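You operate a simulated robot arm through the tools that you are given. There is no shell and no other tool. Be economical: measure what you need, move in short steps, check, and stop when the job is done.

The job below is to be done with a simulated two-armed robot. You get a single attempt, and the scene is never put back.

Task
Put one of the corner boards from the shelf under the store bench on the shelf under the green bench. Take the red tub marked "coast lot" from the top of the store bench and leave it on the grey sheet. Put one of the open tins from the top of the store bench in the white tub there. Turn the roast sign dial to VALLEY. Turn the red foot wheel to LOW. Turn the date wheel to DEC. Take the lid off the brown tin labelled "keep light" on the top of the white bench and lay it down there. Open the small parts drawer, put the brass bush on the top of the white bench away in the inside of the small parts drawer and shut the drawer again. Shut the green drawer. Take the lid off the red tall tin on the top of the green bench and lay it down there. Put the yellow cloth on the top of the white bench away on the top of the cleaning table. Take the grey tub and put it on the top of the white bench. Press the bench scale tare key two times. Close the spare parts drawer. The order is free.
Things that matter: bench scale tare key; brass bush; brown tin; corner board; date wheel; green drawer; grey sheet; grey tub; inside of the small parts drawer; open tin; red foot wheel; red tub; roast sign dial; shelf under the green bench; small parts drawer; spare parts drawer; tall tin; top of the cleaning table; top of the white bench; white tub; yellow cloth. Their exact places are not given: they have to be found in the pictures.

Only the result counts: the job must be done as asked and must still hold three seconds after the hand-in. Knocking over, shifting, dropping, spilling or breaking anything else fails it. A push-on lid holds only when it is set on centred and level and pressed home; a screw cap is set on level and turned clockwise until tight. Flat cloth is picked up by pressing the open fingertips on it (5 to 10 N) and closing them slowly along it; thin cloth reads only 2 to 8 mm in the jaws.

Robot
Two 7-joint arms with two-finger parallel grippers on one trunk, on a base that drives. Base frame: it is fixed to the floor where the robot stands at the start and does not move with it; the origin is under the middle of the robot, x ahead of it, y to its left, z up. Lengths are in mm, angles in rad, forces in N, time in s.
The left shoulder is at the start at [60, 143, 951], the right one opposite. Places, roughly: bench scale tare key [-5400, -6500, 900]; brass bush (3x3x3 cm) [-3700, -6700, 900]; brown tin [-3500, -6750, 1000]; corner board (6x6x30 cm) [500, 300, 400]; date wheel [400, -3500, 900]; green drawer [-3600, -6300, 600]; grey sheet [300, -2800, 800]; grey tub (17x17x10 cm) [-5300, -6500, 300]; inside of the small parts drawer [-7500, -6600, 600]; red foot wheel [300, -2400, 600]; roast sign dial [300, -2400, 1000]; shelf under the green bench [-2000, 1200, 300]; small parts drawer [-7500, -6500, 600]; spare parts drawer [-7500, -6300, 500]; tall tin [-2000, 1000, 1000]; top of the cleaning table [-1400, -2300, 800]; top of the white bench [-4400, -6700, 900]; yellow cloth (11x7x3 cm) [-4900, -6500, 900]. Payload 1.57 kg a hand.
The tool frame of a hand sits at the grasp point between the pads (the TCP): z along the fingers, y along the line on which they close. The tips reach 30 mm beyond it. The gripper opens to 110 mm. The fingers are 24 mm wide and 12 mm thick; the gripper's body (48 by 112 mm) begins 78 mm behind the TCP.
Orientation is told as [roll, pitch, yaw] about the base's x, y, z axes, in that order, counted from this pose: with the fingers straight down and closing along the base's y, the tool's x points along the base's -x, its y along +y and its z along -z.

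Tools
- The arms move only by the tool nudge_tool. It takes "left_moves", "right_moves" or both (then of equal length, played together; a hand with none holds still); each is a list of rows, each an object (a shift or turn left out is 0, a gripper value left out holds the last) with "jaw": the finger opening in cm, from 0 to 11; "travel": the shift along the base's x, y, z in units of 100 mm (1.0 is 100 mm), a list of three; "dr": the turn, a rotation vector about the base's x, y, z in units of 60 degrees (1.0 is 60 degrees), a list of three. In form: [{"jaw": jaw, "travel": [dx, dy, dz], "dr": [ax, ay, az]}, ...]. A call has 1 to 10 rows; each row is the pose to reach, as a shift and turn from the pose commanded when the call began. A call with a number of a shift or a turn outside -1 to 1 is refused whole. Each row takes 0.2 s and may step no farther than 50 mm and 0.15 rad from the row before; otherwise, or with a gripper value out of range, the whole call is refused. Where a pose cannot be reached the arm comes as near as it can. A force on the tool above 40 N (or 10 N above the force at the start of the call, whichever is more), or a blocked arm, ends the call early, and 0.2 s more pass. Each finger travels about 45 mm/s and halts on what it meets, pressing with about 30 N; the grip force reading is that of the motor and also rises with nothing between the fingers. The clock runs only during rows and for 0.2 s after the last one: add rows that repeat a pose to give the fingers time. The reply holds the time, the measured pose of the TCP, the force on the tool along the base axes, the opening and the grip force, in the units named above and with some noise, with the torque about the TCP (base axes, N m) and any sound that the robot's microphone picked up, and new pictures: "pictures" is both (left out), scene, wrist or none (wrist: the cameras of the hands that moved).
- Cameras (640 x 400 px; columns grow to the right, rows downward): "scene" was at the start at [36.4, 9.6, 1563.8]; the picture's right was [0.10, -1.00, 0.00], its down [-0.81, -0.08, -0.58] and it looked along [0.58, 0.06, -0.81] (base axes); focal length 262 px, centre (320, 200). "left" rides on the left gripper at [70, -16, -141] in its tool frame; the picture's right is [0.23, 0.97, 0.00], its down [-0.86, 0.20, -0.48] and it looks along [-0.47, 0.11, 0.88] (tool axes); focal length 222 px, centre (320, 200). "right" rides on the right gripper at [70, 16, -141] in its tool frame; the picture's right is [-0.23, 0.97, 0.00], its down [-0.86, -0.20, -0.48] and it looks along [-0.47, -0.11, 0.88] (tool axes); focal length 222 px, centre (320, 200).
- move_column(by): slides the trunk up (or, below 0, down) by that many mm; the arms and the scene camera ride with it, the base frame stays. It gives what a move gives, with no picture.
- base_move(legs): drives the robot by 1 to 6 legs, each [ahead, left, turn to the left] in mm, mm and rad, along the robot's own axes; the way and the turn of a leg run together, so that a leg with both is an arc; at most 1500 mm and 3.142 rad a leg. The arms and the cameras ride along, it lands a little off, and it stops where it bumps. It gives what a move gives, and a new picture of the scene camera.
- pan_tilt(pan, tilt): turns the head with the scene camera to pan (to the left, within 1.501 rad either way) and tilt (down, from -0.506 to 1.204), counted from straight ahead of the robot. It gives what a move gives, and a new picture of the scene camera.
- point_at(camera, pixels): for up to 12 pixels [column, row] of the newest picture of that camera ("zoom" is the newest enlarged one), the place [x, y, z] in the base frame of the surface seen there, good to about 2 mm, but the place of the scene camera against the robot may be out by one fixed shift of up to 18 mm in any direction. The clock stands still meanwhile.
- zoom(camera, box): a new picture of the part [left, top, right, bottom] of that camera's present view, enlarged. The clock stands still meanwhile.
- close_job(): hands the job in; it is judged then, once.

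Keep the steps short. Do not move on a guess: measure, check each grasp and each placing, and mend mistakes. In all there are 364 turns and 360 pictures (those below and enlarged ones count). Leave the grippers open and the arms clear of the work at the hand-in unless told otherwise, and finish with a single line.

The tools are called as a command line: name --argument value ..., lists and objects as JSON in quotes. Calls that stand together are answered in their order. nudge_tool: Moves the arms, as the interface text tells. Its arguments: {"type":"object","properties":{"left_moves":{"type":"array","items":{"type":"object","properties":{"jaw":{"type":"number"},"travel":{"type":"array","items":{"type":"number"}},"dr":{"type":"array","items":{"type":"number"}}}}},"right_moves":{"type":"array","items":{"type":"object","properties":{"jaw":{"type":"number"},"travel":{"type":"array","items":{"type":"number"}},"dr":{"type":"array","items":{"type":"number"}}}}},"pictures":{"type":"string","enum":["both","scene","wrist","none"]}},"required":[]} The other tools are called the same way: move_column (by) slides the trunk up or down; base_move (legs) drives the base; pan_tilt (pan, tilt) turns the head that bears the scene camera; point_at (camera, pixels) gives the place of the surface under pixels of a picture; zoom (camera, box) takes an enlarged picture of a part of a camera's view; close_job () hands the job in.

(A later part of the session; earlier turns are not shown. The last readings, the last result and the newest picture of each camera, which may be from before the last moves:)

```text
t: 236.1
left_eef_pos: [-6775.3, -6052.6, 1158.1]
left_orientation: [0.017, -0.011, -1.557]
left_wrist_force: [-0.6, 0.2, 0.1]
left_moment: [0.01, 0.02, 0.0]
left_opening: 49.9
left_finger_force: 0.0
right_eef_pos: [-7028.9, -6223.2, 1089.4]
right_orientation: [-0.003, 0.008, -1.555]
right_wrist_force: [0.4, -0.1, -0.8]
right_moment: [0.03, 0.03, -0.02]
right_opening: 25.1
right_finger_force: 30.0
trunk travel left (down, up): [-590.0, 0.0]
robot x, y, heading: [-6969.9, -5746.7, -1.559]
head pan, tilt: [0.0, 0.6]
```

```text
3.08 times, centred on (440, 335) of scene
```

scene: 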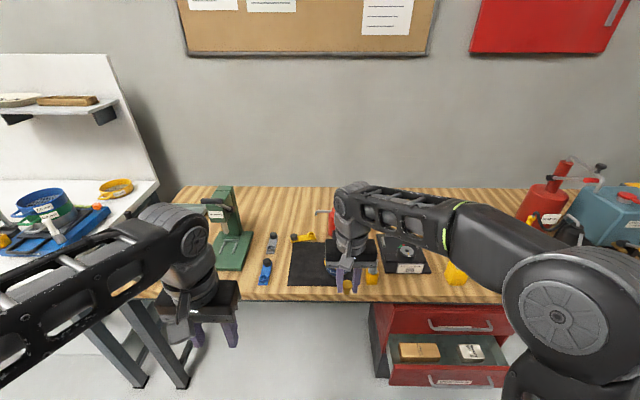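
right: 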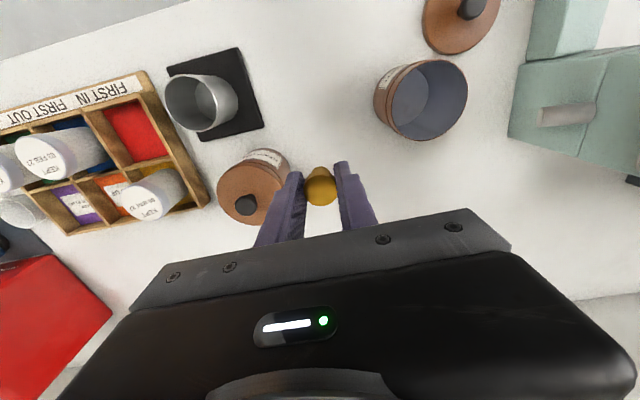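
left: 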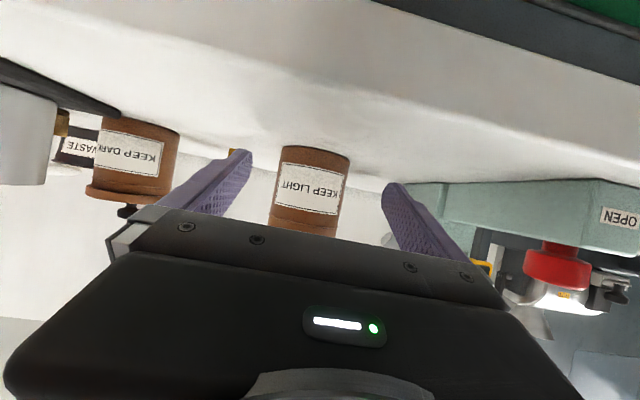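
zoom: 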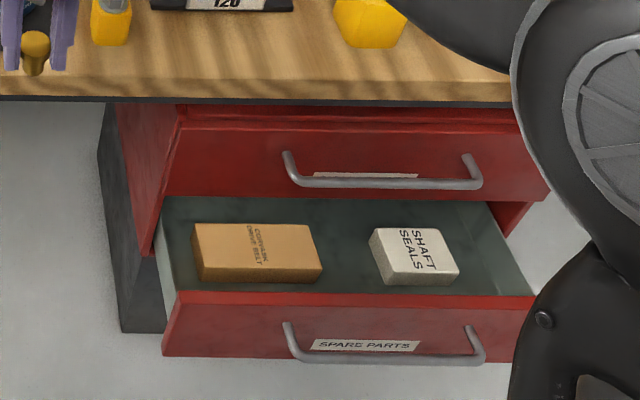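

Lower drawer is SPARE PARTS (open, front y≈−6250); the upper one is the small parts drawer with handle ~z 695, x −7400…−7640. Drive right 620 and lower trunk 300.

base_move --legs '[[0, -620, -0.012]]'

move_column --by -300

pan_tilt --pan 0.0 --tilt 0.6

```text
t: 239.5
left_eef_pos: [-7386.0, -6060.8, 1157.6]
left_orientation: [0.021, -0.009, -1.573]
left_wrist_force: [-0.8, 0.0, 0.2]
left_moment: [-0.02, 0.0, -0.04]
left_opening: 49.9
left_finger_force: 0.1
right_eef_pos: [-7641.3, -6227.4, 1088.2]
right_orientation: [-0.003, 0.009, -1.569]
right_wrist_force: [0.0, 0.5, -0.1]
right_moment: [0.0, -0.02, -0.01]
right_opening: 25.1
right_finger_force: 29.6
trunk travel left (down, up): [-590.0, 0.0]
robot x, y, heading: [-7573.0, -5751.1, -1.573]
head pan, tilt: [0.0, 0.6]
```

scene: 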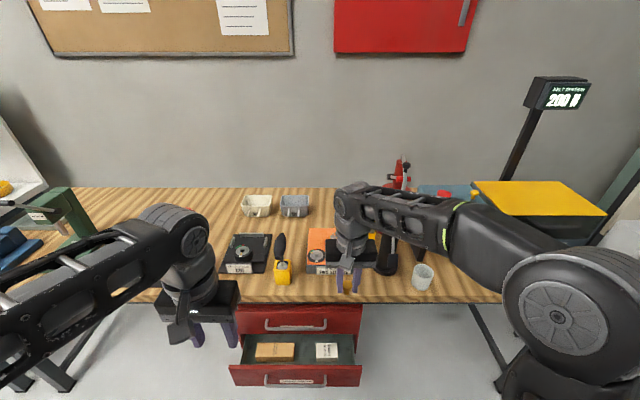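

```text
t: 242.5
left_eef_pos: [-7384.7, -6059.8, 859.3]
left_orientation: [0.02, -0.012, -1.575]
left_wrist_force: [1.3, 1.0, 0.8]
left_moment: [0.0, 0.0, -0.02]
left_opening: 50.0
left_finger_force: 0.0
right_eef_pos: [-7641.7, -6226.9, 790.2]
right_orientation: [-0.003, 0.01, -1.57]
right_wrist_force: [-0.9, -0.2, -0.1]
right_moment: [0.01, -0.03, 0.0]
right_opening: 25.0
right_finger_force: 29.5
trunk travel left (down, up): [-290.0, 300.0]
robot x, y, heading: [-7572.4, -5751.1, -1.571]
head pan, tilt: [0.0, 0.6]
```

```text
t: 243.1
left_eef_pos: [-7385.2, -6061.1, 858.3]
left_orientation: [0.018, -0.011, -1.571]
left_wrist_force: [0.3, 0.4, -0.2]
left_moment: [-0.02, 0.04, -0.01]
left_opening: 50.0
left_finger_force: 0.0
right_eef_pos: [-7641.1, -6227.8, 789.0]
right_orientation: [-0.001, 0.011, -1.569]
right_wrist_force: [0.4, 0.1, 0.3]
right_moment: [0.01, 0.01, 0.03]
right_opening: 25.2
right_finger_force: 29.5
trunk travel left (down, up): [-290.0, 300.0]
robot x, y, heading: [-7573.8, -5751.7, -1.568]
head pan, tilt: [0.0, 0.6]
```

scene: 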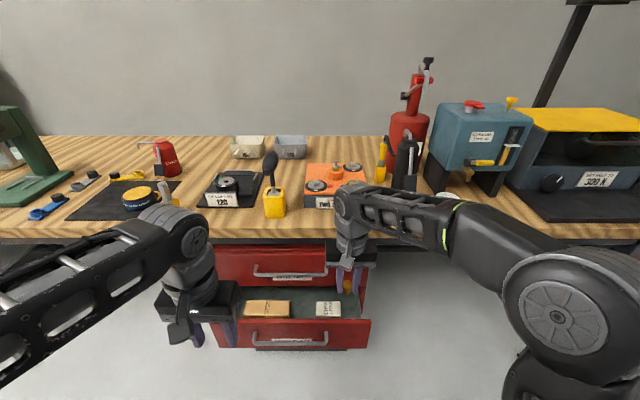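

zoom --camera "scene" --box '[200, 230, 400, 355]'

point_at --camera "zoom" --pixels '[[290, 145], [200, 135], [250, 145], [340, 142], [250, 120], [250, 195], [290, 373], [290, 330], [120, 300], [530, 300], [60, 50], [490, 200]]'

```text
3.20 times, centred on (300, 292) of scene
```

zoom: 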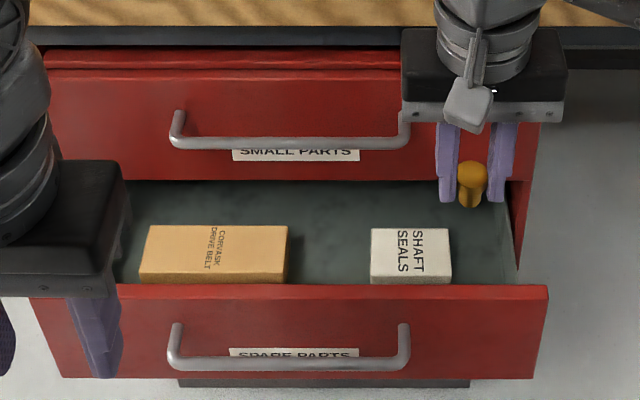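

```text
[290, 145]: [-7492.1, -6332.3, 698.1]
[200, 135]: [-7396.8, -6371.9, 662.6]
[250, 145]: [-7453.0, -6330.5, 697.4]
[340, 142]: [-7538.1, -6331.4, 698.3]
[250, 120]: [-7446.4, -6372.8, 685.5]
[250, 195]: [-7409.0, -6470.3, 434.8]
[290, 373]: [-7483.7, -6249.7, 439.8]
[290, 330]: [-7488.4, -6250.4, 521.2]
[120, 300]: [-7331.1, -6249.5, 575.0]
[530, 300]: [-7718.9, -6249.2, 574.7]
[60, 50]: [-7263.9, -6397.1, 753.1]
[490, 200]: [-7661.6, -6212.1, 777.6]
```

Handle bar: y≈−6338, z≈688, x −7380…−7590. I'll turn the left hand: yaw −90°, then tilt fingers forward 90° so they can grip the bar above/below.

nudge_tool --left_moves '[{"dr": [0, 0, -0.125]}, {"dr": [0, 0, -0.25]}, {"dr": [0, 0, -0.375]}, {"dr": [0, 0, -0.5]}, {"dr": [0, 0, -0.625]}, {"dr": [0, 0, -0.75]}]' --pictures "none"

nudge_tool --left_moves '[{"dr": [0, 0, -0.125]}, {"dr": [0, 0, -0.25]}, {"dr": [0, 0, -0.375]}, {"dr": [0, 0, -0.5]}, {"dr": [0, 0, -0.625]}, {"dr": [0, 0, -0.75]}]' --pictures "none"

nudge_tool --left_moves '[{"dr": [-0.125, 0, 0]}, {"dr": [-0.25, 0, 0]}, {"dr": [-0.375, 0, 0]}, {"dr": [-0.5, 0, 0]}, {"dr": [-0.625, 0, 0]}, {"dr": [-0.75, 0, 0]}]' --pictures "none"

nudge_tool --left_moves '[{"dr": [-0.125, 0, 0]}, {"dr": [-0.25, 0, 0]}, {"dr": [-0.375, 0, 0]}, {"dr": [-0.5, 0, 0]}, {"dr": [-0.625, 0, 0]}, {"dr": [-0.75, 0, 0]}]' --pictures "scene"

```text
t: 244.5
left_eef_pos: [-7384.4, -6059.1, 858.7]
left_orientation: [0.02, -0.011, -2.359]
left_wrist_force: [-0.2, 0.0, 0.2]
left_moment: [0.04, -0.01, 0.0]
left_opening: 50.1
left_finger_force: 0.0
right_eef_pos: [-7641.8, -6228.2, 789.4]
right_orientation: [-0.003, 0.008, -1.569]
right_wrist_force: [0.5, -0.5, 0.1]
right_moment: [-0.03, 0.02, 0.0]
right_opening: 25.2
right_finger_force: 29.9
trunk travel left (down, up): [-290.0, 300.0]
robot x, y, heading: [-7572.7, -5751.3, -1.57]
head pan, tilt: [0.0, 0.6]
```

```text
t: 245.9
left_eef_pos: [-7383.3, -6061.1, 858.1]
left_orientation: [0.018, -0.01, 3.136]
left_wrist_force: [-0.3, -0.1, -0.1]
left_moment: [0.03, -0.02, 0.03]
left_opening: 49.9
left_finger_force: 0.0
right_eef_pos: [-7641.7, -6226.9, 789.0]
right_orientation: [-0.002, 0.009, -1.57]
right_wrist_force: [0.1, 0.1, 0.0]
right_moment: [-0.02, -0.01, 0.01]
right_opening: 25.1
right_finger_force: 29.9
trunk travel left (down, up): [-290.0, 300.0]
robot x, y, heading: [-7575.1, -5758.5, -1.571]
head pan, tilt: [0.0, 0.6]
```

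```text
t: 247.3
left_eef_pos: [-7385.8, -6084.0, 909.7]
left_orientation: [0.806, -0.006, 3.135]
left_wrist_force: [0.0, -0.3, -0.4]
left_moment: [-0.01, 0.0, -0.02]
left_opening: 50.2
left_finger_force: 0.1
left hand out of reach, approached as far as the arm can: row 5, 6
right_eef_pos: [-7642.5, -6226.1, 789.0]
right_orientation: [-0.002, 0.01, -1.57]
right_wrist_force: [0.1, -0.1, -0.9]
right_moment: [0.0, 0.0, -0.02]
right_opening: 25.2
right_finger_force: 30.2
trunk travel left (down, up): [-290.0, 300.0]
robot x, y, heading: [-7572.5, -5751.5, -1.568]
head pan, tilt: [0.0, 0.6]
```

```text
t: 248.7
left_eef_pos: [-7415.0, -6122.1, 1089.1]
left_orientation: [1.582, -0.001, 3.132]
left_wrist_force: [-0.4, 0.1, -0.5]
left_moment: [0.02, 0.02, 0.02]
left_opening: 50.1
left_finger_force: 0.0
left hand out of reach, approached as far as the arm can: row 1, 2, 3, 4, 5, 6
right_eef_pos: [-7642.3, -6227.5, 789.1]
right_orientation: [-0.001, 0.009, -1.569]
right_wrist_force: [-0.2, 0.3, -1.0]
right_moment: [0.0, 0.01, 0.03]
right_opening: 25.2
right_finger_force: 29.7
trunk travel left (down, up): [-290.0, 300.0]
robot x, y, heading: [-7570.9, -5750.5, -1.567]
head pan, tilt: [0.0, 0.6]
```

scene: 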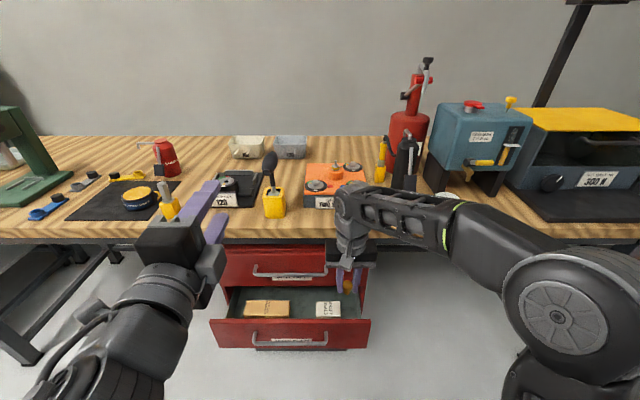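

The tilt pushed the hand up because it's too close in. Back the base 250, then extend the left hand forward and down.

base_move --legs '[[-250, 0, 0]]'

nudge_tool --left_moves '[{"travel": [-0.1, -0.35, -0.2]}, {"travel": [-0.2, -0.7, -0.4]}, {"travel": [-0.3, -0.95, -0.7]}, {"travel": [-0.3, -0.95, -1.0]}]' --pictures "none"

nudge_tool --left_moves '[{"travel": [-0.05, -0.2, -0.35]}, {"travel": [-0.1, -0.4, -0.7]}, {"travel": [-0.1, -0.4, -1.0]}]' --pictures "none"

nudge_tool --left_moves '[{"travel": [0, 0, -0.35]}, {"travel": [0, 0, -0.7]}, {"travel": [0, 0, -1.0]}]' --pictures "scene"

```text
t: 250.5
left_eef_pos: [-7415.6, -5876.9, 1087.9]
left_orientation: [1.583, 0.001, 3.13]
left_wrist_force: [0.5, -0.6, -0.2]
left_moment: [0.02, -0.04, 0.01]
left_opening: 50.3
left_finger_force: 0.1
right_eef_pos: [-7643.0, -5981.0, 789.1]
right_orientation: [-0.003, 0.009, -1.573]
right_wrist_force: [0.4, 0.0, -0.4]
right_moment: [-0.01, -0.01, 0.03]
right_opening: 25.3
right_finger_force: 29.7
trunk travel left (down, up): [-290.0, 300.0]
robot x, y, heading: [-7570.6, -5501.8, -1.569]
head pan, tilt: [0.0, 0.6]
```

scene: 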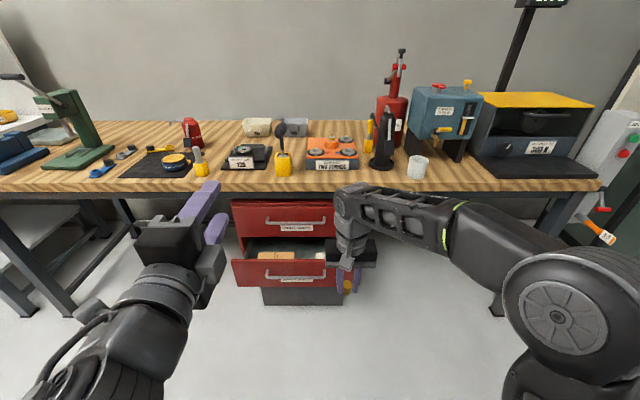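

```text
t: 251.2
left_eef_pos: [-7524.6, -5904.7, 1075.5]
left_orientation: [1.649, -0.028, 2.865]
left_wrist_force: [-0.5, 0.7, 0.1]
left_moment: [-0.01, -0.03, -0.02]
left_opening: 50.0
left_finger_force: 0.1
left hand out of reach, approached as far as the arm can: row 1, 3
right_eef_pos: [-7643.0, -5981.1, 789.8]
right_orientation: [-0.001, 0.009, -1.574]
right_wrist_force: [0.0, 1.6, -0.8]
right_moment: [0.02, -0.01, -0.01]
right_opening: 25.4
right_finger_force: 30.3
trunk travel left (down, up): [-290.0, 300.0]
robot x, y, heading: [-7573.8, -5506.6, -1.576]
head pan, tilt: [0.0, 0.6]
stopped in row 3 (left hand): the arm was blocked; the commanded pose is now the measured one
```

```text
t: 251.7
left_eef_pos: [-7614.4, -5877.8, 1074.5]
left_orientation: [1.709, -0.05, 2.614]
left_wrist_force: [0.3, 0.3, 0.1]
left_moment: [0.01, 0.03, -0.03]
left_opening: 50.1
left_finger_force: 0.0
left hand out of reach, approached as far as the arm can: row 1, 2
right_eef_pos: [-7643.8, -5981.5, 789.7]
right_orientation: [-0.002, 0.009, -1.574]
right_wrist_force: [-0.6, -0.1, -0.2]
right_moment: [-0.02, -0.03, 0.0]
right_opening: 25.1
right_finger_force: 29.4
trunk travel left (down, up): [-290.0, 300.0]
robot x, y, heading: [-7577.0, -5508.0, -1.574]
head pan, tilt: [0.0, 0.6]
stopped in row 2 (left hand): the arm was blocked; the commanded pose is now the measured one
```

```text
t: 252.2
left_eef_pos: [-7642.8, -5866.3, 1066.7]
left_orientation: [1.723, -0.085, 2.533]
left_wrist_force: [0.5, 0.2, 0.3]
left_moment: [0.01, 0.03, 0.01]
left_opening: 49.9
left_finger_force: 0.0
left hand out of reach, approached as far as the arm can: row 1, 2
right_eef_pos: [-7651.8, -5984.9, 789.1]
right_orientation: [-0.002, 0.006, -1.595]
right_wrist_force: [0.4, -0.8, -0.5]
right_moment: [-0.02, 0.0, -0.02]
right_opening: 25.2
right_finger_force: 30.0
trunk travel left (down, up): [-290.0, 300.0]
robot x, y, heading: [-7574.8, -5504.2, -1.574]
head pan, tilt: [0.0, 0.6]
stopped in row 2 (left hand): the force on the tool passed its limit (the readings are from after the stop); the commanded pose is now the measured one
```

scene: 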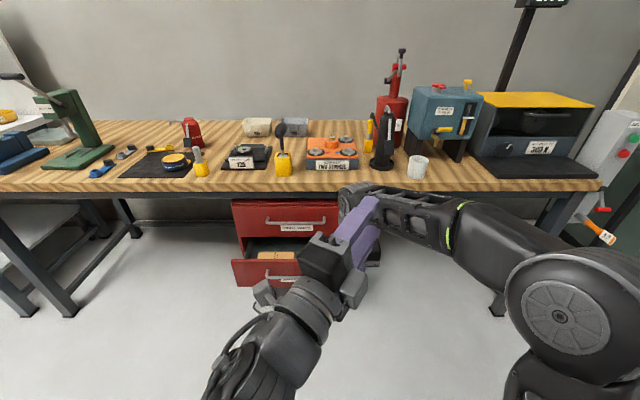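

The left arm swung awkwardly and touched the right arm. Move the left hand back to the left, away from it.

nudge_tool --left_moves '[{"travel": [0.3, 0, 0.05]}, {"travel": [0.6, 0, 0.1]}, {"travel": [0.95, 0, 0.1]}]' --pictures "scene"

```text
t: 252.9
left_eef_pos: [-7551.5, -5879.2, 1101.8]
left_orientation: [1.721, -0.08, 2.538]
left_wrist_force: [-0.6, 0.8, 0.4]
left_moment: [-0.01, 0.01, 0.0]
left_opening: 50.1
left_finger_force: 0.0
left hand out of reach, approached as far as the arm can: row 1, 2, 3
right_eef_pos: [-7652.4, -5983.9, 788.9]
right_orientation: [-0.003, 0.009, -1.593]
right_wrist_force: [-0.5, -0.5, -0.6]
right_moment: [0.0, 0.01, 0.03]
right_opening: 25.1
right_finger_force: 29.6
trunk travel left (down, up): [-290.0, 300.0]
robot x, y, heading: [-7570.9, -5508.1, -1.576]
head pan, tilt: [0.0, 0.6]
```

scene: 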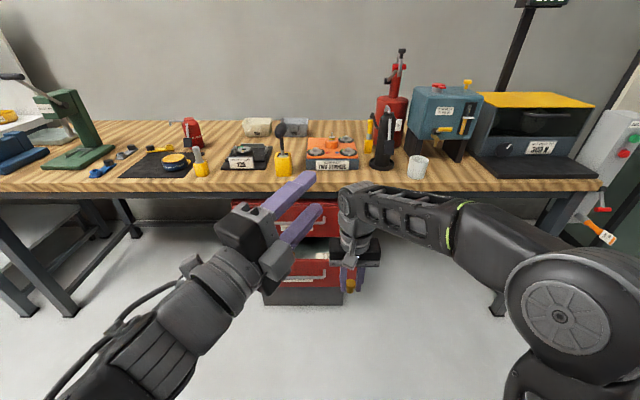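

Undo the tilt step by step while moving left.

nudge_tool --left_moves '[{"travel": [0.2, 0, 0], "dr": [0.125, 0, 0]}, {"travel": [0.4, 0, 0], "dr": [0.25, 0, 0]}, {"travel": [0.6, 0, 0], "dr": [0.375, 0, 0]}, {"travel": [0.8, 0, 0], "dr": [0.5, 0, 0]}, {"travel": [1.0, 0, 0], "dr": [0.625, 0, 0]}, {"travel": [1.0, 0, 0], "dr": [0.75, 0, 0]}]' --pictures "none"

nudge_tool --left_moves '[{"travel": [0.1, -0.2, 0], "dr": [0.125, 0, 0]}, {"travel": [0.2, -0.4, 0], "dr": [0.25, 0, 0]}, {"travel": [0.3, -0.6, 0], "dr": [0.375, 0, 0]}, {"travel": [0.3, -0.8, 0], "dr": [0.5, 0, 0]}, {"travel": [0.3, -1.0, 0], "dr": [0.625, 0, 0]}, {"travel": [0.3, -1.0, 0], "dr": [0.75, 0, 0]}]' --pictures "scene"

```text
t: 254.3
left_eef_pos: [-7451.9, -5880.8, 1101.3]
left_orientation: [1.005, -0.475, 2.747]
left_wrist_force: [0.0, 0.2, 0.3]
left_moment: [0.02, 0.04, -0.02]
left_opening: 50.0
left_finger_force: 0.0
right_eef_pos: [-7652.9, -5984.9, 790.2]
right_orientation: [-0.004, 0.008, -1.596]
right_wrist_force: [-0.4, 0.6, -0.6]
right_moment: [0.03, 0.01, -0.01]
right_opening: 25.1
right_finger_force: 30.2
trunk travel left (down, up): [-290.0, 300.0]
robot x, y, heading: [-7575.4, -5504.0, -1.576]
head pan, tilt: [0.0, 0.6]
```

```text
t: 255.8
left_eef_pos: [-7424.2, -5963.0, 1091.1]
left_orientation: [0.415, -0.603, 3.061]
left_wrist_force: [-0.1, -0.1, 0.6]
left_moment: [0.0, 0.03, 0.0]
left_opening: 49.9
left_finger_force: 0.1
left hand out of reach, approached as far as the arm can: row 4, 5, 6
right_eef_pos: [-7651.7, -5985.1, 790.2]
right_orientation: [-0.003, 0.005, -1.596]
right_wrist_force: [0.2, 0.0, -0.7]
right_moment: [0.0, -0.03, -0.02]
right_opening: 25.1
right_finger_force: 30.1
trunk travel left (down, up): [-290.0, 300.0]
robot x, y, heading: [-7575.1, -5503.5, -1.576]
head pan, tilt: [0.0, 0.6]
```

scene: 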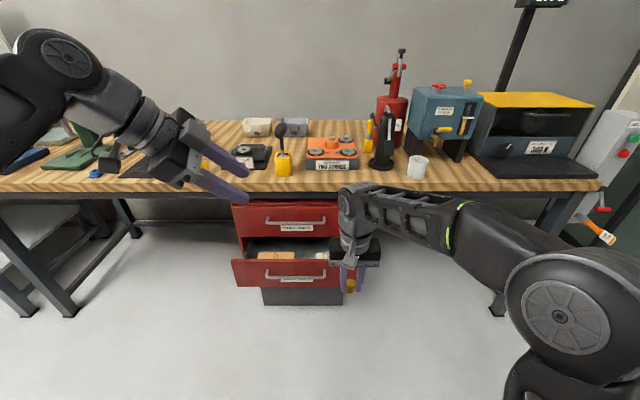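

Level the left hand: apply the inverse rotation (0.40, −0.58, −0.04 units).

nudge_tool --left_moves '[{"dr": [0.066, -0.096, -0.007]}, {"dr": [0.132, -0.192, -0.013]}, {"dr": [0.198, -0.288, -0.02]}, {"dr": [0.264, -0.384, -0.027]}, {"dr": [0.33, -0.48, -0.033]}, {"dr": [0.396, -0.576, -0.04]}, {"dr": [0.396, -0.576, -0.04]}]' --pictures "none"

```text
t: 257.6
left_eef_pos: [-7447.1, -5961.4, 901.0]
left_orientation: [0.033, -0.069, 3.11]
left_wrist_force: [0.7, 0.4, -0.1]
left_moment: [0.03, -0.06, -0.02]
left_opening: 50.1
left_finger_force: 0.1
left hand out of reach, approached as far as the arm can: row 1, 2, 3, 4, 5, 6, 7
right_eef_pos: [-7653.9, -5985.3, 789.9]
right_orientation: [-0.001, 0.01, -1.596]
right_wrist_force: [-0.8, -1.5, -1.6]
right_moment: [0.07, -0.04, 0.0]
right_opening: 25.6
right_finger_force: 29.8
trunk travel left (down, up): [-290.0, 300.0]
robot x, y, heading: [-7577.2, -5503.8, -1.576]
head pan, tilt: [0.0, 0.6]
stopped in row 7 (left hand): the arm was blocked; the commanded pose is now the measured one
```

pan_tilt --pan 0.0 --tilt 0.9

```text
t: 258.4
left_eef_pos: [-7446.6, -5961.0, 901.0]
left_orientation: [0.032, -0.067, 3.109]
left_wrist_force: [-0.6, 0.0, 0.3]
left_moment: [-0.02, 0.03, 0.03]
left_opening: 49.9
left_finger_force: 0.1
right_eef_pos: [-7652.0, -5984.0, 790.0]
right_orientation: [-0.003, 0.005, -1.597]
right_wrist_force: [-0.3, 0.0, -0.7]
right_moment: [-0.01, 0.02, -0.02]
right_opening: 25.1
right_finger_force: 30.4
trunk travel left (down, up): [-290.0, 300.0]
robot x, y, heading: [-7573.0, -5507.1, -1.579]
head pan, tilt: [0.0, 0.901]
```

scene: 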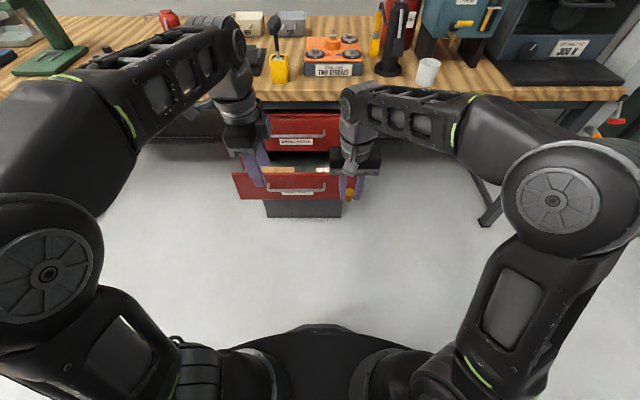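

Normal posture recovered, left hand vertical with yaw −90. Lower it to z≈740 and fine-level, then tilt forward gradually.

nudge_tool --left_moves '[{"travel": [0, 0, -0.35], "dr": [0.02, -0.04, 0]}, {"travel": [0, 0, -0.7], "dr": [0.03, -0.06, 0.02]}, {"travel": [0, 0, -1.0], "dr": [0.03, -0.06, 0.03]}]' --pictures "none"

nudge_tool --left_moves '[{"travel": [0, -0.1, -0.2]}, {"travel": [0, -0.3, -0.5], "dr": [-0.125, 0, 0]}, {"travel": [0, -0.5, -0.5], "dr": [-0.25, 0, 0]}, {"travel": [0, -0.7, -0.5], "dr": [-0.375, 0, 0]}, {"travel": [0, -0.9, -0.5], "dr": [-0.5, 0, 0]}]' --pictures "scene"

```text
t: 259.1
left_eef_pos: [-7446.8, -5960.8, 801.2]
left_orientation: [0.004, -0.008, 3.142]
left_wrist_force: [0.9, -0.1, -0.5]
left_moment: [-0.04, -0.01, -0.01]
left_opening: 49.9
left_finger_force: 0.1
right_eef_pos: [-7651.8, -5984.8, 790.4]
right_orientation: [-0.003, 0.008, -1.595]
right_wrist_force: [0.0, 0.0, 0.1]
right_moment: [-0.03, -0.03, 0.01]
right_opening: 25.2
right_finger_force: 30.4
trunk travel left (down, up): [-290.0, 300.0]
robot x, y, heading: [-7575.8, -5507.7, -1.576]
head pan, tilt: [0.0, 0.901]
```

```text
t: 260.4
left_eef_pos: [-7446.5, -6054.1, 751.9]
left_orientation: [0.527, -0.005, 3.137]
left_wrist_force: [0.5, 0.3, 0.8]
left_moment: [-0.04, -0.02, 0.04]
left_opening: 50.1
left_finger_force: 0.1
right_eef_pos: [-7653.0, -5985.8, 788.9]
right_orientation: [-0.005, 0.006, -1.594]
right_wrist_force: [-0.3, -0.8, 0.1]
right_moment: [-0.03, 0.03, -0.01]
right_opening: 25.0
right_finger_force: 29.8
trunk travel left (down, up): [-290.0, 300.0]
robot x, y, heading: [-7576.3, -5505.1, -1.575]
head pan, tilt: [0.0, 0.901]
```

scene: 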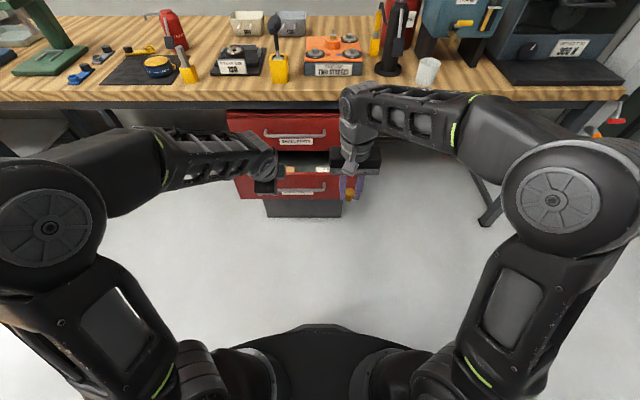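

Tilt works with more extension. Now close the SPARE PARTS drawer with the left fist: close jaw, lower to z≈556.

nudge_tool --left_moves '[{"jaw": 2, "travel": [0, 0, -0.35]}, {"jaw": 0, "travel": [0, 0, -0.7]}, {"travel": [0, 0, -1.0]}]' --pictures "none"

nudge_tool --left_moves '[{"travel": [0, 0, -0.35]}, {"travel": [0, 0, -0.7]}, {"travel": [0, 0, -0.96]}]' --pictures "none"

base_move --legs '[[160, 0, 0]]'

```text
t: 261.1
left_eef_pos: [-7444.5, -6051.0, 651.2]
left_orientation: [0.527, -0.006, 3.138]
left_wrist_force: [0.3, -0.1, 0.0]
left_moment: [0.0, 0.01, 0.0]
left_opening: 0.1
left_finger_force: 10.0
right_eef_pos: [-7652.2, -5986.0, 789.1]
right_orientation: [-0.003, 0.008, -1.595]
right_wrist_force: [0.2, -0.5, 0.3]
right_moment: [-0.02, 0.0, -0.01]
right_opening: 25.0
right_finger_force: 29.5
trunk travel left (down, up): [-290.0, 300.0]
robot x, y, heading: [-7571.8, -5505.2, -1.571]
head pan, tilt: [0.0, 0.901]
```

```text
t: 261.9
left_eef_pos: [-7443.9, -6051.9, 553.5]
left_orientation: [0.526, -0.005, 3.138]
left_wrist_force: [0.5, 0.0, -1.2]
left_moment: [0.02, 0.01, -0.01]
left_opening: 0.0
left_finger_force: 21.2
right_eef_pos: [-7653.6, -5985.8, 788.5]
right_orientation: [-0.004, 0.006, -1.594]
right_wrist_force: [0.0, 0.1, -1.1]
right_moment: [0.02, 0.0, -0.01]
right_opening: 25.2
right_finger_force: 30.6
trunk travel left (down, up): [-290.0, 300.0]
robot x, y, heading: [-7571.0, -5506.4, -1.573]
head pan, tilt: [0.0, 0.901]
```

```text
t: 263.4
left_eef_pos: [-7443.9, -6214.4, 552.3]
left_orientation: [0.526, -0.005, 3.139]
left_wrist_force: [-0.1, -0.6, 0.5]
left_moment: [-0.02, 0.03, 0.01]
left_opening: 0.1
left_finger_force: 21.8
right_eef_pos: [-7653.7, -6148.0, 789.0]
right_orientation: [-0.003, 0.008, -1.593]
right_wrist_force: [-0.5, 0.6, -1.2]
right_moment: [0.0, 0.01, 0.04]
right_opening: 25.2
right_finger_force: 30.0
trunk travel left (down, up): [-290.0, 300.0]
robot x, y, heading: [-7574.0, -5671.5, -1.566]
head pan, tilt: [0.0, 0.901]
```

scene: 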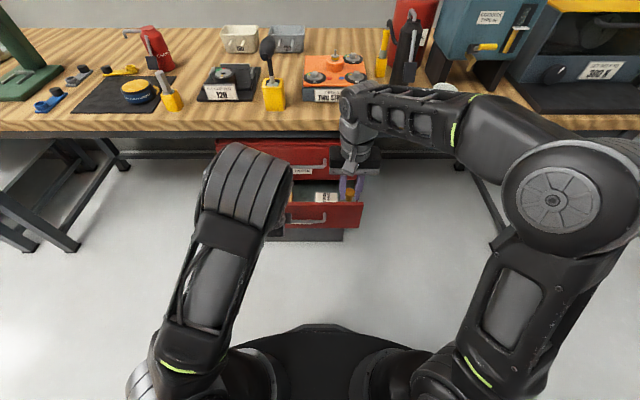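

Pushing here would run the gripper into the upper handle. Shift the left fist to x≈−7325 (beyond the handle ends) first.

nudge_tool --left_moves '[{"travel": [0.35, 0.1, 0]}, {"travel": [0.7, 0.1, 0]}, {"travel": [1.0, 0.1, -0.1]}]' --pictures "none"

nudge_tool --left_moves '[{"travel": [0.18, 0, -0.1]}, {"travel": [0.18, 0, -0.2]}]' --pictures "none"

base_move --legs '[[110, 0, 0]]'

```text
t: 264.2
left_eef_pos: [-7345.2, -6202.7, 542.5]
left_orientation: [0.527, -0.007, 3.136]
left_wrist_force: [0.2, 0.2, 0.7]
left_moment: [0.0, -0.01, 0.01]
left_opening: 0.1
left_finger_force: 21.1
right_eef_pos: [-7653.9, -6147.8, 789.7]
right_orientation: [-0.003, 0.007, -1.595]
right_wrist_force: [-0.1, 0.9, -0.5]
right_moment: [0.03, 0.0, -0.01]
right_opening: 25.0
right_finger_force: 30.0
trunk travel left (down, up): [-290.0, 300.0]
robot x, y, heading: [-7575.3, -5669.2, -1.575]
head pan, tilt: [0.0, 0.901]
```

```text
t: 264.8
left_eef_pos: [-7326.8, -6202.2, 523.2]
left_orientation: [0.523, -0.005, 3.136]
left_wrist_force: [-0.4, 0.3, 0.0]
left_moment: [0.0, -0.03, -0.01]
left_opening: 0.2
left_finger_force: 21.3
right_eef_pos: [-7653.9, -6147.3, 791.4]
right_orientation: [-0.004, 0.007, -1.593]
right_wrist_force: [0.7, -0.2, -0.4]
right_moment: [0.01, 0.02, -0.05]
right_opening: 25.0
right_finger_force: 30.2
trunk travel left (down, up): [-290.0, 300.0]
robot x, y, heading: [-7576.5, -5668.0, -1.571]
head pan, tilt: [0.0, 0.901]
```

```text
t: 266.0
left_eef_pos: [-7327.2, -6313.7, 522.9]
left_orientation: [0.525, -0.006, 3.139]
left_wrist_force: [-0.2, 0.3, -0.3]
left_moment: [-0.01, -0.01, 0.02]
left_opening: 0.0
left_finger_force: 21.1
right_eef_pos: [-7653.2, -6258.5, 788.2]
right_orientation: [-0.002, 0.006, -1.597]
right_wrist_force: [-0.3, 0.7, -0.8]
right_moment: [0.0, -0.01, 0.02]
right_opening: 25.1
right_finger_force: 30.0
trunk travel left (down, up): [-290.0, 300.0]
robot x, y, heading: [-7572.6, -5782.0, -1.576]
head pan, tilt: [0.0, 0.901]
```

scene: 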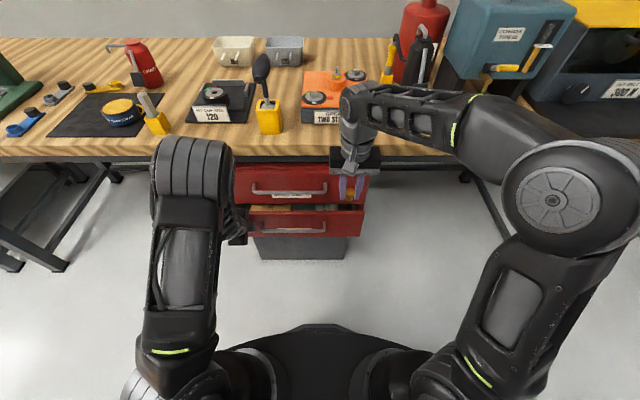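

Drawer is moving in. Push on with the arm until it stops.

nudge_tool --left_moves '[{"travel": [0, -0.15, 0]}, {"travel": [0, -0.3, 0]}, {"travel": [0, -0.42, 0]}, {"travel": [0, -0.54, 0]}, {"travel": [0, -0.64, 0]}, {"travel": [0, -0.74, 0]}]' --pictures "none"

pan_tilt --pan 0.0 --tilt 0.75

```text
t: 266.9
left_eef_pos: [-7328.2, -6352.5, 519.3]
left_orientation: [0.51, -0.001, 3.142]
left_wrist_force: [-1.9, 11.7, 8.3]
left_moment: [0.08, 0.06, -0.04]
left_opening: 0.0
left_finger_force: 21.3
right_eef_pos: [-7652.8, -6255.6, 790.4]
right_orientation: [-0.002, 0.007, -1.593]
right_wrist_force: [0.2, 0.4, 0.0]
right_moment: [0.02, -0.05, 0.0]
right_opening: 25.3
right_finger_force: 30.4
trunk travel left (down, up): [-290.0, 300.0]
robot x, y, heading: [-7576.6, -5777.3, -1.569]
head pan, tilt: [0.0, 0.901]
stopped in row 4 (left hand): the force on the tool passed its limit (the readings are from after the stop); the commanded pose is now the measured one
```

```text
t: 267.6
left_eef_pos: [-7326.7, -6352.0, 518.9]
left_orientation: [0.51, -0.002, 3.141]
left_wrist_force: [-2.5, 19.1, 8.8]
left_moment: [0.2, 0.07, -0.06]
left_opening: 0.0
left_finger_force: 21.1
right_eef_pos: [-7652.9, -6256.0, 789.9]
right_orientation: [-0.001, 0.006, -1.593]
right_wrist_force: [0.1, -0.7, -0.5]
right_moment: [-0.01, 0.02, -0.04]
right_opening: 25.1
right_finger_force: 29.5
trunk travel left (down, up): [-290.0, 300.0]
robot x, y, heading: [-7573.9, -5777.3, -1.568]
head pan, tilt: [0.0, 0.75]
```

scene: 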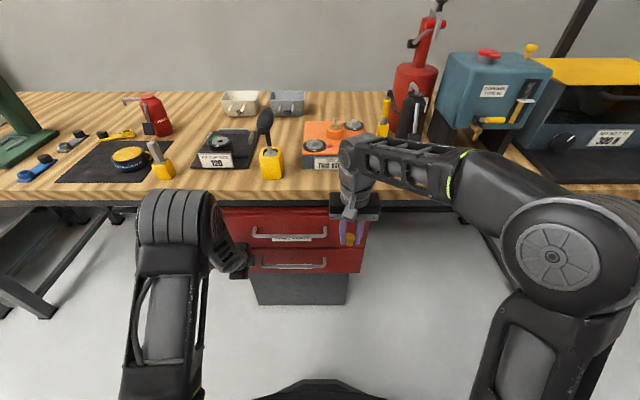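

SPARE PARTS is shut. Retreat the left hand, raise it to the upper handle's height, tilt to 60°, jaw 40.

nudge_tool --left_moves '[{"travel": [0, 0.35, 0]}, {"travel": [0, 0.7, 0]}, {"travel": [0, 1.0, 0]}]' --pictures "none"

nudge_tool --left_moves '[{"jaw": 3, "travel": [-0.2, 0, 0.33], "dr": [-0.1, 0, 0]}, {"jaw": 4, "travel": [-0.4, 0, 0.66], "dr": [-0.2, 0, 0]}, {"travel": [-0.6, 0, 1.0], "dr": [-0.25, 0, 0]}]' --pictures "none"

nudge_tool --left_moves '[{"travel": [-0.2, 0, 0.26], "dr": [-0.1, 0, 0]}, {"travel": [-0.4, 0, 0.52], "dr": [-0.2, 0, 0]}, {"travel": [-0.6, 0, 0.76], "dr": [-0.27, 0, 0]}, {"travel": [-0.6, 0, 0.76], "dr": [-0.27, 0, 0]}]' --pictures "both"

```text
t: 268.4
left_eef_pos: [-7329.1, -6254.8, 521.3]
left_orientation: [0.514, -0.005, 3.141]
left_wrist_force: [0.7, 0.0, 0.0]
left_moment: [-0.01, 0.01, 0.0]
left_opening: 0.2
left_finger_force: 21.9
right_eef_pos: [-7653.6, -6258.1, 789.5]
right_orientation: [-0.004, 0.006, -1.592]
right_wrist_force: [0.3, 0.7, -0.3]
right_moment: [0.01, -0.02, -0.01]
right_opening: 25.2
right_finger_force: 30.2
trunk travel left (down, up): [-290.0, 300.0]
robot x, y, heading: [-7577.3, -5777.9, -1.57]
head pan, tilt: [0.0, 0.75]
```

```text
t: 269.2
left_eef_pos: [-7388.2, -6259.1, 618.8]
left_orientation: [0.772, -0.001, 3.141]
left_wrist_force: [-0.6, 0.2, -0.4]
left_moment: [-0.01, -0.01, 0.0]
left_opening: 40.1
left_finger_force: 0.0
right_eef_pos: [-7652.5, -6258.6, 788.7]
right_orientation: [-0.006, 0.006, -1.593]
right_wrist_force: [0.5, 0.0, 0.2]
right_moment: [-0.02, 0.0, 0.0]
right_opening: 25.2
right_finger_force: 29.8
trunk travel left (down, up): [-290.0, 300.0]
robot x, y, heading: [-7576.5, -5780.8, -1.57]
head pan, tilt: [0.0, 0.75]
```

```text
t: 270.2
left_eef_pos: [-7460.6, -6288.7, 691.5]
left_orientation: [1.055, -0.003, 3.141]
left_wrist_force: [0.1, 0.2, -0.8]
left_moment: [0.05, -0.03, 0.02]
left_opening: 40.0
left_finger_force: 0.1
left hand out of reach, approached as far as the arm can: row 1, 2, 3, 4
right_eef_pos: [-7653.1, -6257.8, 789.7]
right_orientation: [-0.004, 0.005, -1.594]
right_wrist_force: [0.0, -0.2, -0.4]
right_moment: [0.02, -0.02, -0.03]
right_opening: 25.0
right_finger_force: 29.8
trunk travel left (down, up): [-290.0, 300.0]
robot x, y, heading: [-7574.0, -5778.8, -1.571]
head pan, tilt: [0.0, 0.75]
```

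scene: 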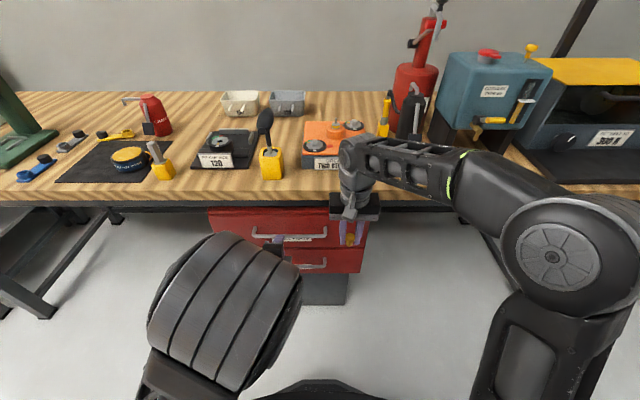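
left: 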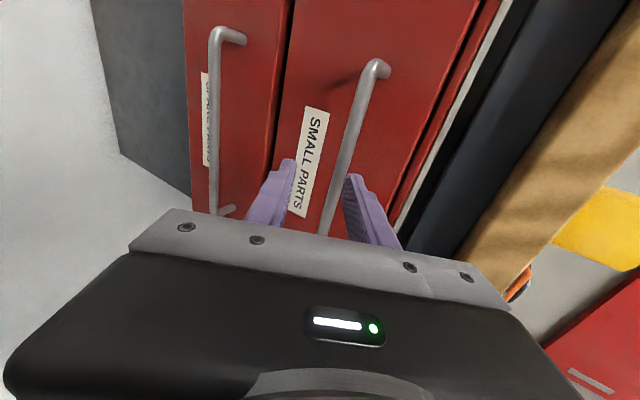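

The handle bar lies between the fingers in view. Measure it.

point_at --camera "left" --pixels '[[345, 160], [337, 195], [330, 225], [300, 180], [375, 68], [288, 165], [352, 180]]'

```text
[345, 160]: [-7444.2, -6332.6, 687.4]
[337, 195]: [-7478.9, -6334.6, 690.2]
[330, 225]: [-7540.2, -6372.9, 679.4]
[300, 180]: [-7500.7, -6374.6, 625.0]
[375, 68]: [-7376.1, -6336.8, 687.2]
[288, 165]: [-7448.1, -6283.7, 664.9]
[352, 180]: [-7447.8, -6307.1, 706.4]
```

Bar centre ≈ (y −6338, z 687). Raise 24 mm, then advance along the finger direction, and grip.

nudge_tool --left_moves '[{"travel": [0, 0, 0.24]}, {"travel": [0, 0, 0.24]}, {"travel": [0, -0.18, 0.14]}, {"travel": [0, -0.36, 0.035]}, {"travel": [0, -0.36, 0.035]}]' --pictures "wrist"

```text
t: 271.4
left_eef_pos: [-7460.3, -6325.4, 696.1]
left_orientation: [1.056, -0.001, 3.137]
left_wrist_force: [0.3, 0.7, 1.0]
left_moment: [-0.03, 0.01, 0.02]
left_opening: 40.1
left_finger_force: 0.0
right_eef_pos: [-7652.7, -6257.4, 789.7]
right_orientation: [-0.004, 0.007, -1.593]
right_wrist_force: [-0.3, 0.0, 0.1]
right_moment: [-0.01, 0.02, 0.07]
right_opening: 25.1
right_finger_force: 29.6
trunk travel left (down, up): [-290.0, 300.0]
robot x, y, heading: [-7572.4, -5775.4, -1.571]
head pan, tilt: [0.0, 0.75]
```

left: 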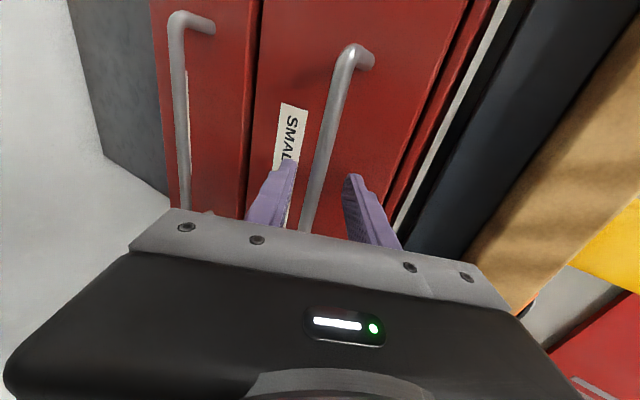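

Bar between the fingers. Close.

nudge_tool --left_moves '[{"jaw": 2.5}, {"jaw": 1}, {"jaw": 0.5}, {"jaw": 0.5}]' --pictures "none"

base_move --legs '[[-170, 0, 0]]'

```text
t: 272.4
left_eef_pos: [-7460.8, -6324.9, 696.5]
left_orientation: [1.052, 0.001, 3.138]
left_wrist_force: [-2.2, 5.9, -10.4]
left_moment: [0.18, 0.12, 0.07]
left_opening: 15.5
left_finger_force: 5.5
right_eef_pos: [-7652.6, -6256.8, 789.6]
right_orientation: [-0.004, 0.007, -1.594]
right_wrist_force: [0.5, -0.1, 0.3]
right_moment: [-0.02, 0.03, -0.03]
right_opening: 25.0
right_finger_force: 29.8
trunk travel left (down, up): [-290.0, 300.0]
robot x, y, heading: [-7574.5, -5778.7, -1.567]
head pan, tilt: [0.0, 0.75]
```

```text
t: 273.9
left_eef_pos: [-7460.1, -6153.1, 697.3]
left_orientation: [1.057, -0.001, 3.139]
left_wrist_force: [2.2, 1.4, 2.3]
left_moment: [-0.07, -0.02, 0.32]
left_opening: 11.7
left_finger_force: 29.0
right_eef_pos: [-7650.9, -6084.1, 790.2]
right_orientation: [-0.003, 0.008, -1.596]
right_wrist_force: [0.0, 0.6, -0.7]
right_moment: [0.02, -0.01, 0.02]
right_opening: 25.0
right_finger_force: 30.2
trunk travel left (down, up): [-290.0, 300.0]
robot x, y, heading: [-7575.1, -5607.6, -1.575]
head pan, tilt: [0.0, 0.75]
```

scene: 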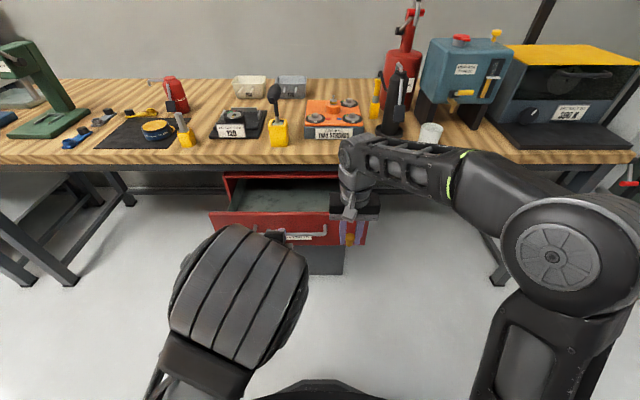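

Drawer is open ~170 mm. Move the right hand over its inside (x≈−7600, y≈−6284).

nudge_tool --right_moves '[{"travel": [0.15, -0.3, 0.2]}, {"travel": [0.3, -0.65, 0.2]}, {"travel": [0.5, -1.0, 0.2]}]' --pictures "none"

nudge_tool --right_moves '[{"travel": [0, -0.35, 0]}, {"travel": [0, -0.7, 0]}, {"travel": [0, -1.0, 0]}, {"travel": [0, -1.0, 0]}]' --pictures "both"

```text
t: 274.7
left_eef_pos: [-7461.5, -6152.6, 697.0]
left_orientation: [1.059, -0.003, 3.141]
left_wrist_force: [3.8, -1.3, 1.6]
left_moment: [-0.06, 0.55, -0.62]
left_opening: 11.9
left_finger_force: 29.1
right_eef_pos: [-7609.9, -6175.5, 808.4]
right_orientation: [-0.002, 0.005, -1.595]
right_wrist_force: [0.1, -0.6, -0.4]
right_moment: [0.01, -0.03, 0.0]
right_opening: 25.2
right_finger_force: 30.3
right hand out of reach, approached as far as the arm can: row 3
trunk travel left (down, up): [-290.0, 300.0]
robot x, y, heading: [-7574.1, -5603.1, -1.573]
head pan, tilt: [0.0, 0.75]
```

```text
t: 275.7
left_eef_pos: [-7460.2, -6152.9, 698.4]
left_orientation: [1.057, -0.003, 3.138]
left_wrist_force: [0.9, -0.4, 2.9]
left_moment: [-0.06, 0.13, 0.09]
left_opening: 11.9
left_finger_force: 29.1
right_eef_pos: [-7609.9, -6174.3, 808.7]
right_orientation: [-0.004, 0.006, -1.595]
right_wrist_force: [0.1, 0.1, -0.5]
right_moment: [0.0, -0.05, -0.02]
right_opening: 25.2
right_finger_force: 29.8
right hand out of reach, approached as far as the arm can: row 1, 2, 3, 4
trunk travel left (down, up): [-290.0, 300.0]
robot x, y, heading: [-7575.8, -5606.6, -1.57]
head pan, tilt: [0.0, 0.75]
```

scene: 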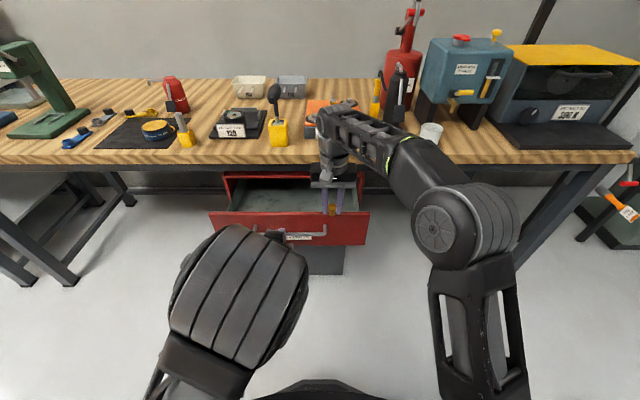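
right: 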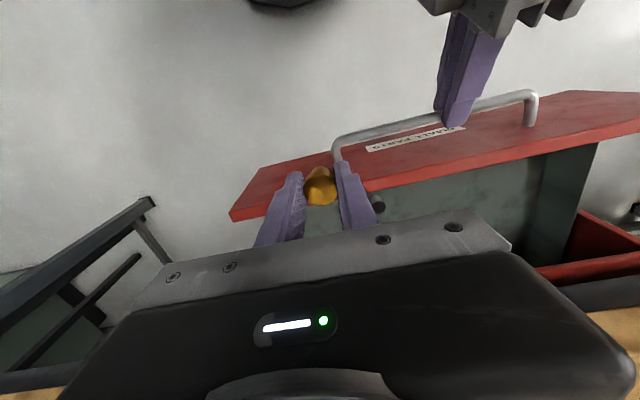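

Right arm can't reach far enough. Release the handle, lift the left hand above it, and drive ahead 120.

nudge_tool --left_moves '[{"jaw": 3}, {"jaw": 4.5}, {"travel": [0, 0.25, 0.15]}, {"travel": [0, 0.45, 0.25]}, {"travel": [0, 0.45, 0.6]}, {"travel": [0, 0.45, 1.0]}]' --pictures "none"

nudge_tool --left_moves '[{"travel": [0, 0, 0.25]}, {"travel": [0, 0, 0.5]}]' --pictures "scene"

```text
t: 277.1
left_eef_pos: [-7460.1, -6106.7, 798.4]
left_orientation: [1.055, -0.001, 3.139]
left_wrist_force: [-0.2, 0.1, 0.1]
left_moment: [0.02, 0.03, -0.02]
left_opening: 44.8
left_finger_force: 0.0
left hand out of reach, approached as far as the arm can: row 4, 5
right_eef_pos: [-7609.9, -6174.6, 809.4]
right_orientation: [-0.004, 0.007, -1.596]
right_wrist_force: [0.5, 0.0, -0.3]
right_moment: [0.0, 0.0, 0.02]
right_opening: 24.9
right_finger_force: 30.1
trunk travel left (down, up): [-290.0, 300.0]
robot x, y, heading: [-7576.8, -5604.1, -1.572]
head pan, tilt: [0.0, 0.75]
```

```text
t: 277.7
left_eef_pos: [-7460.5, -6108.6, 848.0]
left_orientation: [1.056, 0.0, 3.139]
left_wrist_force: [0.4, -0.4, -0.3]
left_moment: [0.03, 0.0, -0.04]
left_opening: 44.9
left_finger_force: 0.0
right_eef_pos: [-7608.2, -6173.9, 808.9]
right_orientation: [-0.004, 0.008, -1.595]
right_wrist_force: [0.2, 0.1, 0.4]
right_moment: [0.02, -0.02, 0.0]
right_opening: 25.1
right_finger_force: 30.4
trunk travel left (down, up): [-290.0, 300.0]
robot x, y, heading: [-7573.1, -5604.5, -1.575]
head pan, tilt: [0.0, 0.75]
```

scene: 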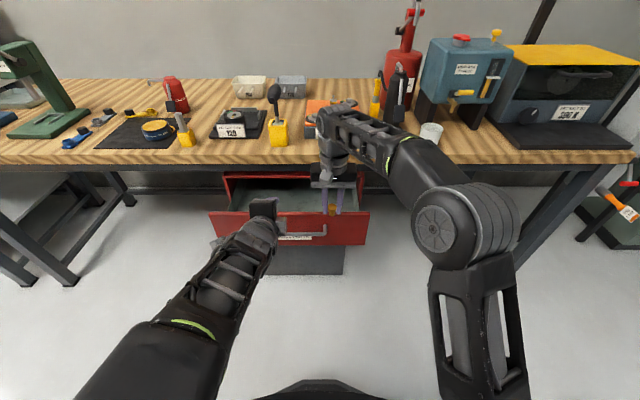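

base_move --legs '[[110, 0, 0]]'

zoom --camera "right" --box '[0, 0, 640, 400]'

point_at --camera "zoom" --pixels '[[400, 150], [320, 100], [300, 150], [450, 180], [250, 120], [350, 60]]'

```text
t: 278.9
left_eef_pos: [-7461.5, -6216.1, 847.8]
left_orientation: [1.056, -0.001, 3.137]
left_wrist_force: [-0.1, -0.5, 0.6]
left_moment: [0.02, -0.01, 0.02]
left_opening: 44.9
left_finger_force: 0.1
right_eef_pos: [-7611.1, -6281.7, 808.8]
right_orientation: [-0.004, 0.006, -1.597]
right_wrist_force: [0.0, -0.2, -0.5]
right_moment: [0.03, 0.02, 0.02]
right_opening: 24.8
right_finger_force: 30.3
trunk travel left (down, up): [-290.0, 300.0]
robot x, y, heading: [-7573.9, -5711.6, -1.574]
head pan, tilt: [0.0, 0.75]
```

scene: 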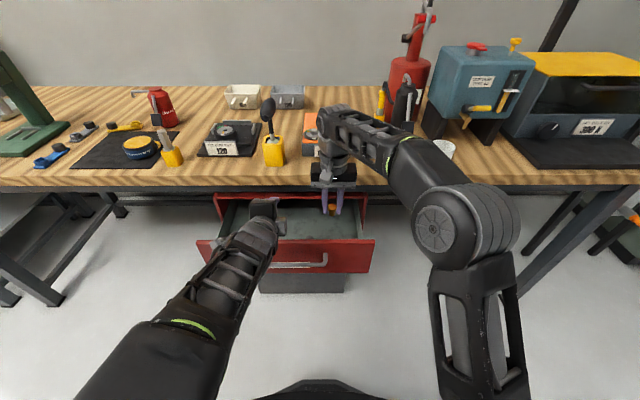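

```text
1.00 times, centred on (320, 200) of right
```

zoom: 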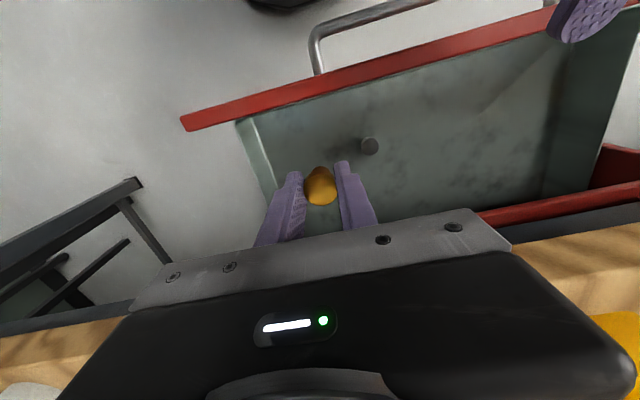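

```text
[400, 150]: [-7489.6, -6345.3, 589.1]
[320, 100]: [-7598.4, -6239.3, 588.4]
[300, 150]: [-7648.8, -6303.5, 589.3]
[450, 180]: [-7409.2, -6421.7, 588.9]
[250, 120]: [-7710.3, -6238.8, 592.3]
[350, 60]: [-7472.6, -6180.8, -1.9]
```

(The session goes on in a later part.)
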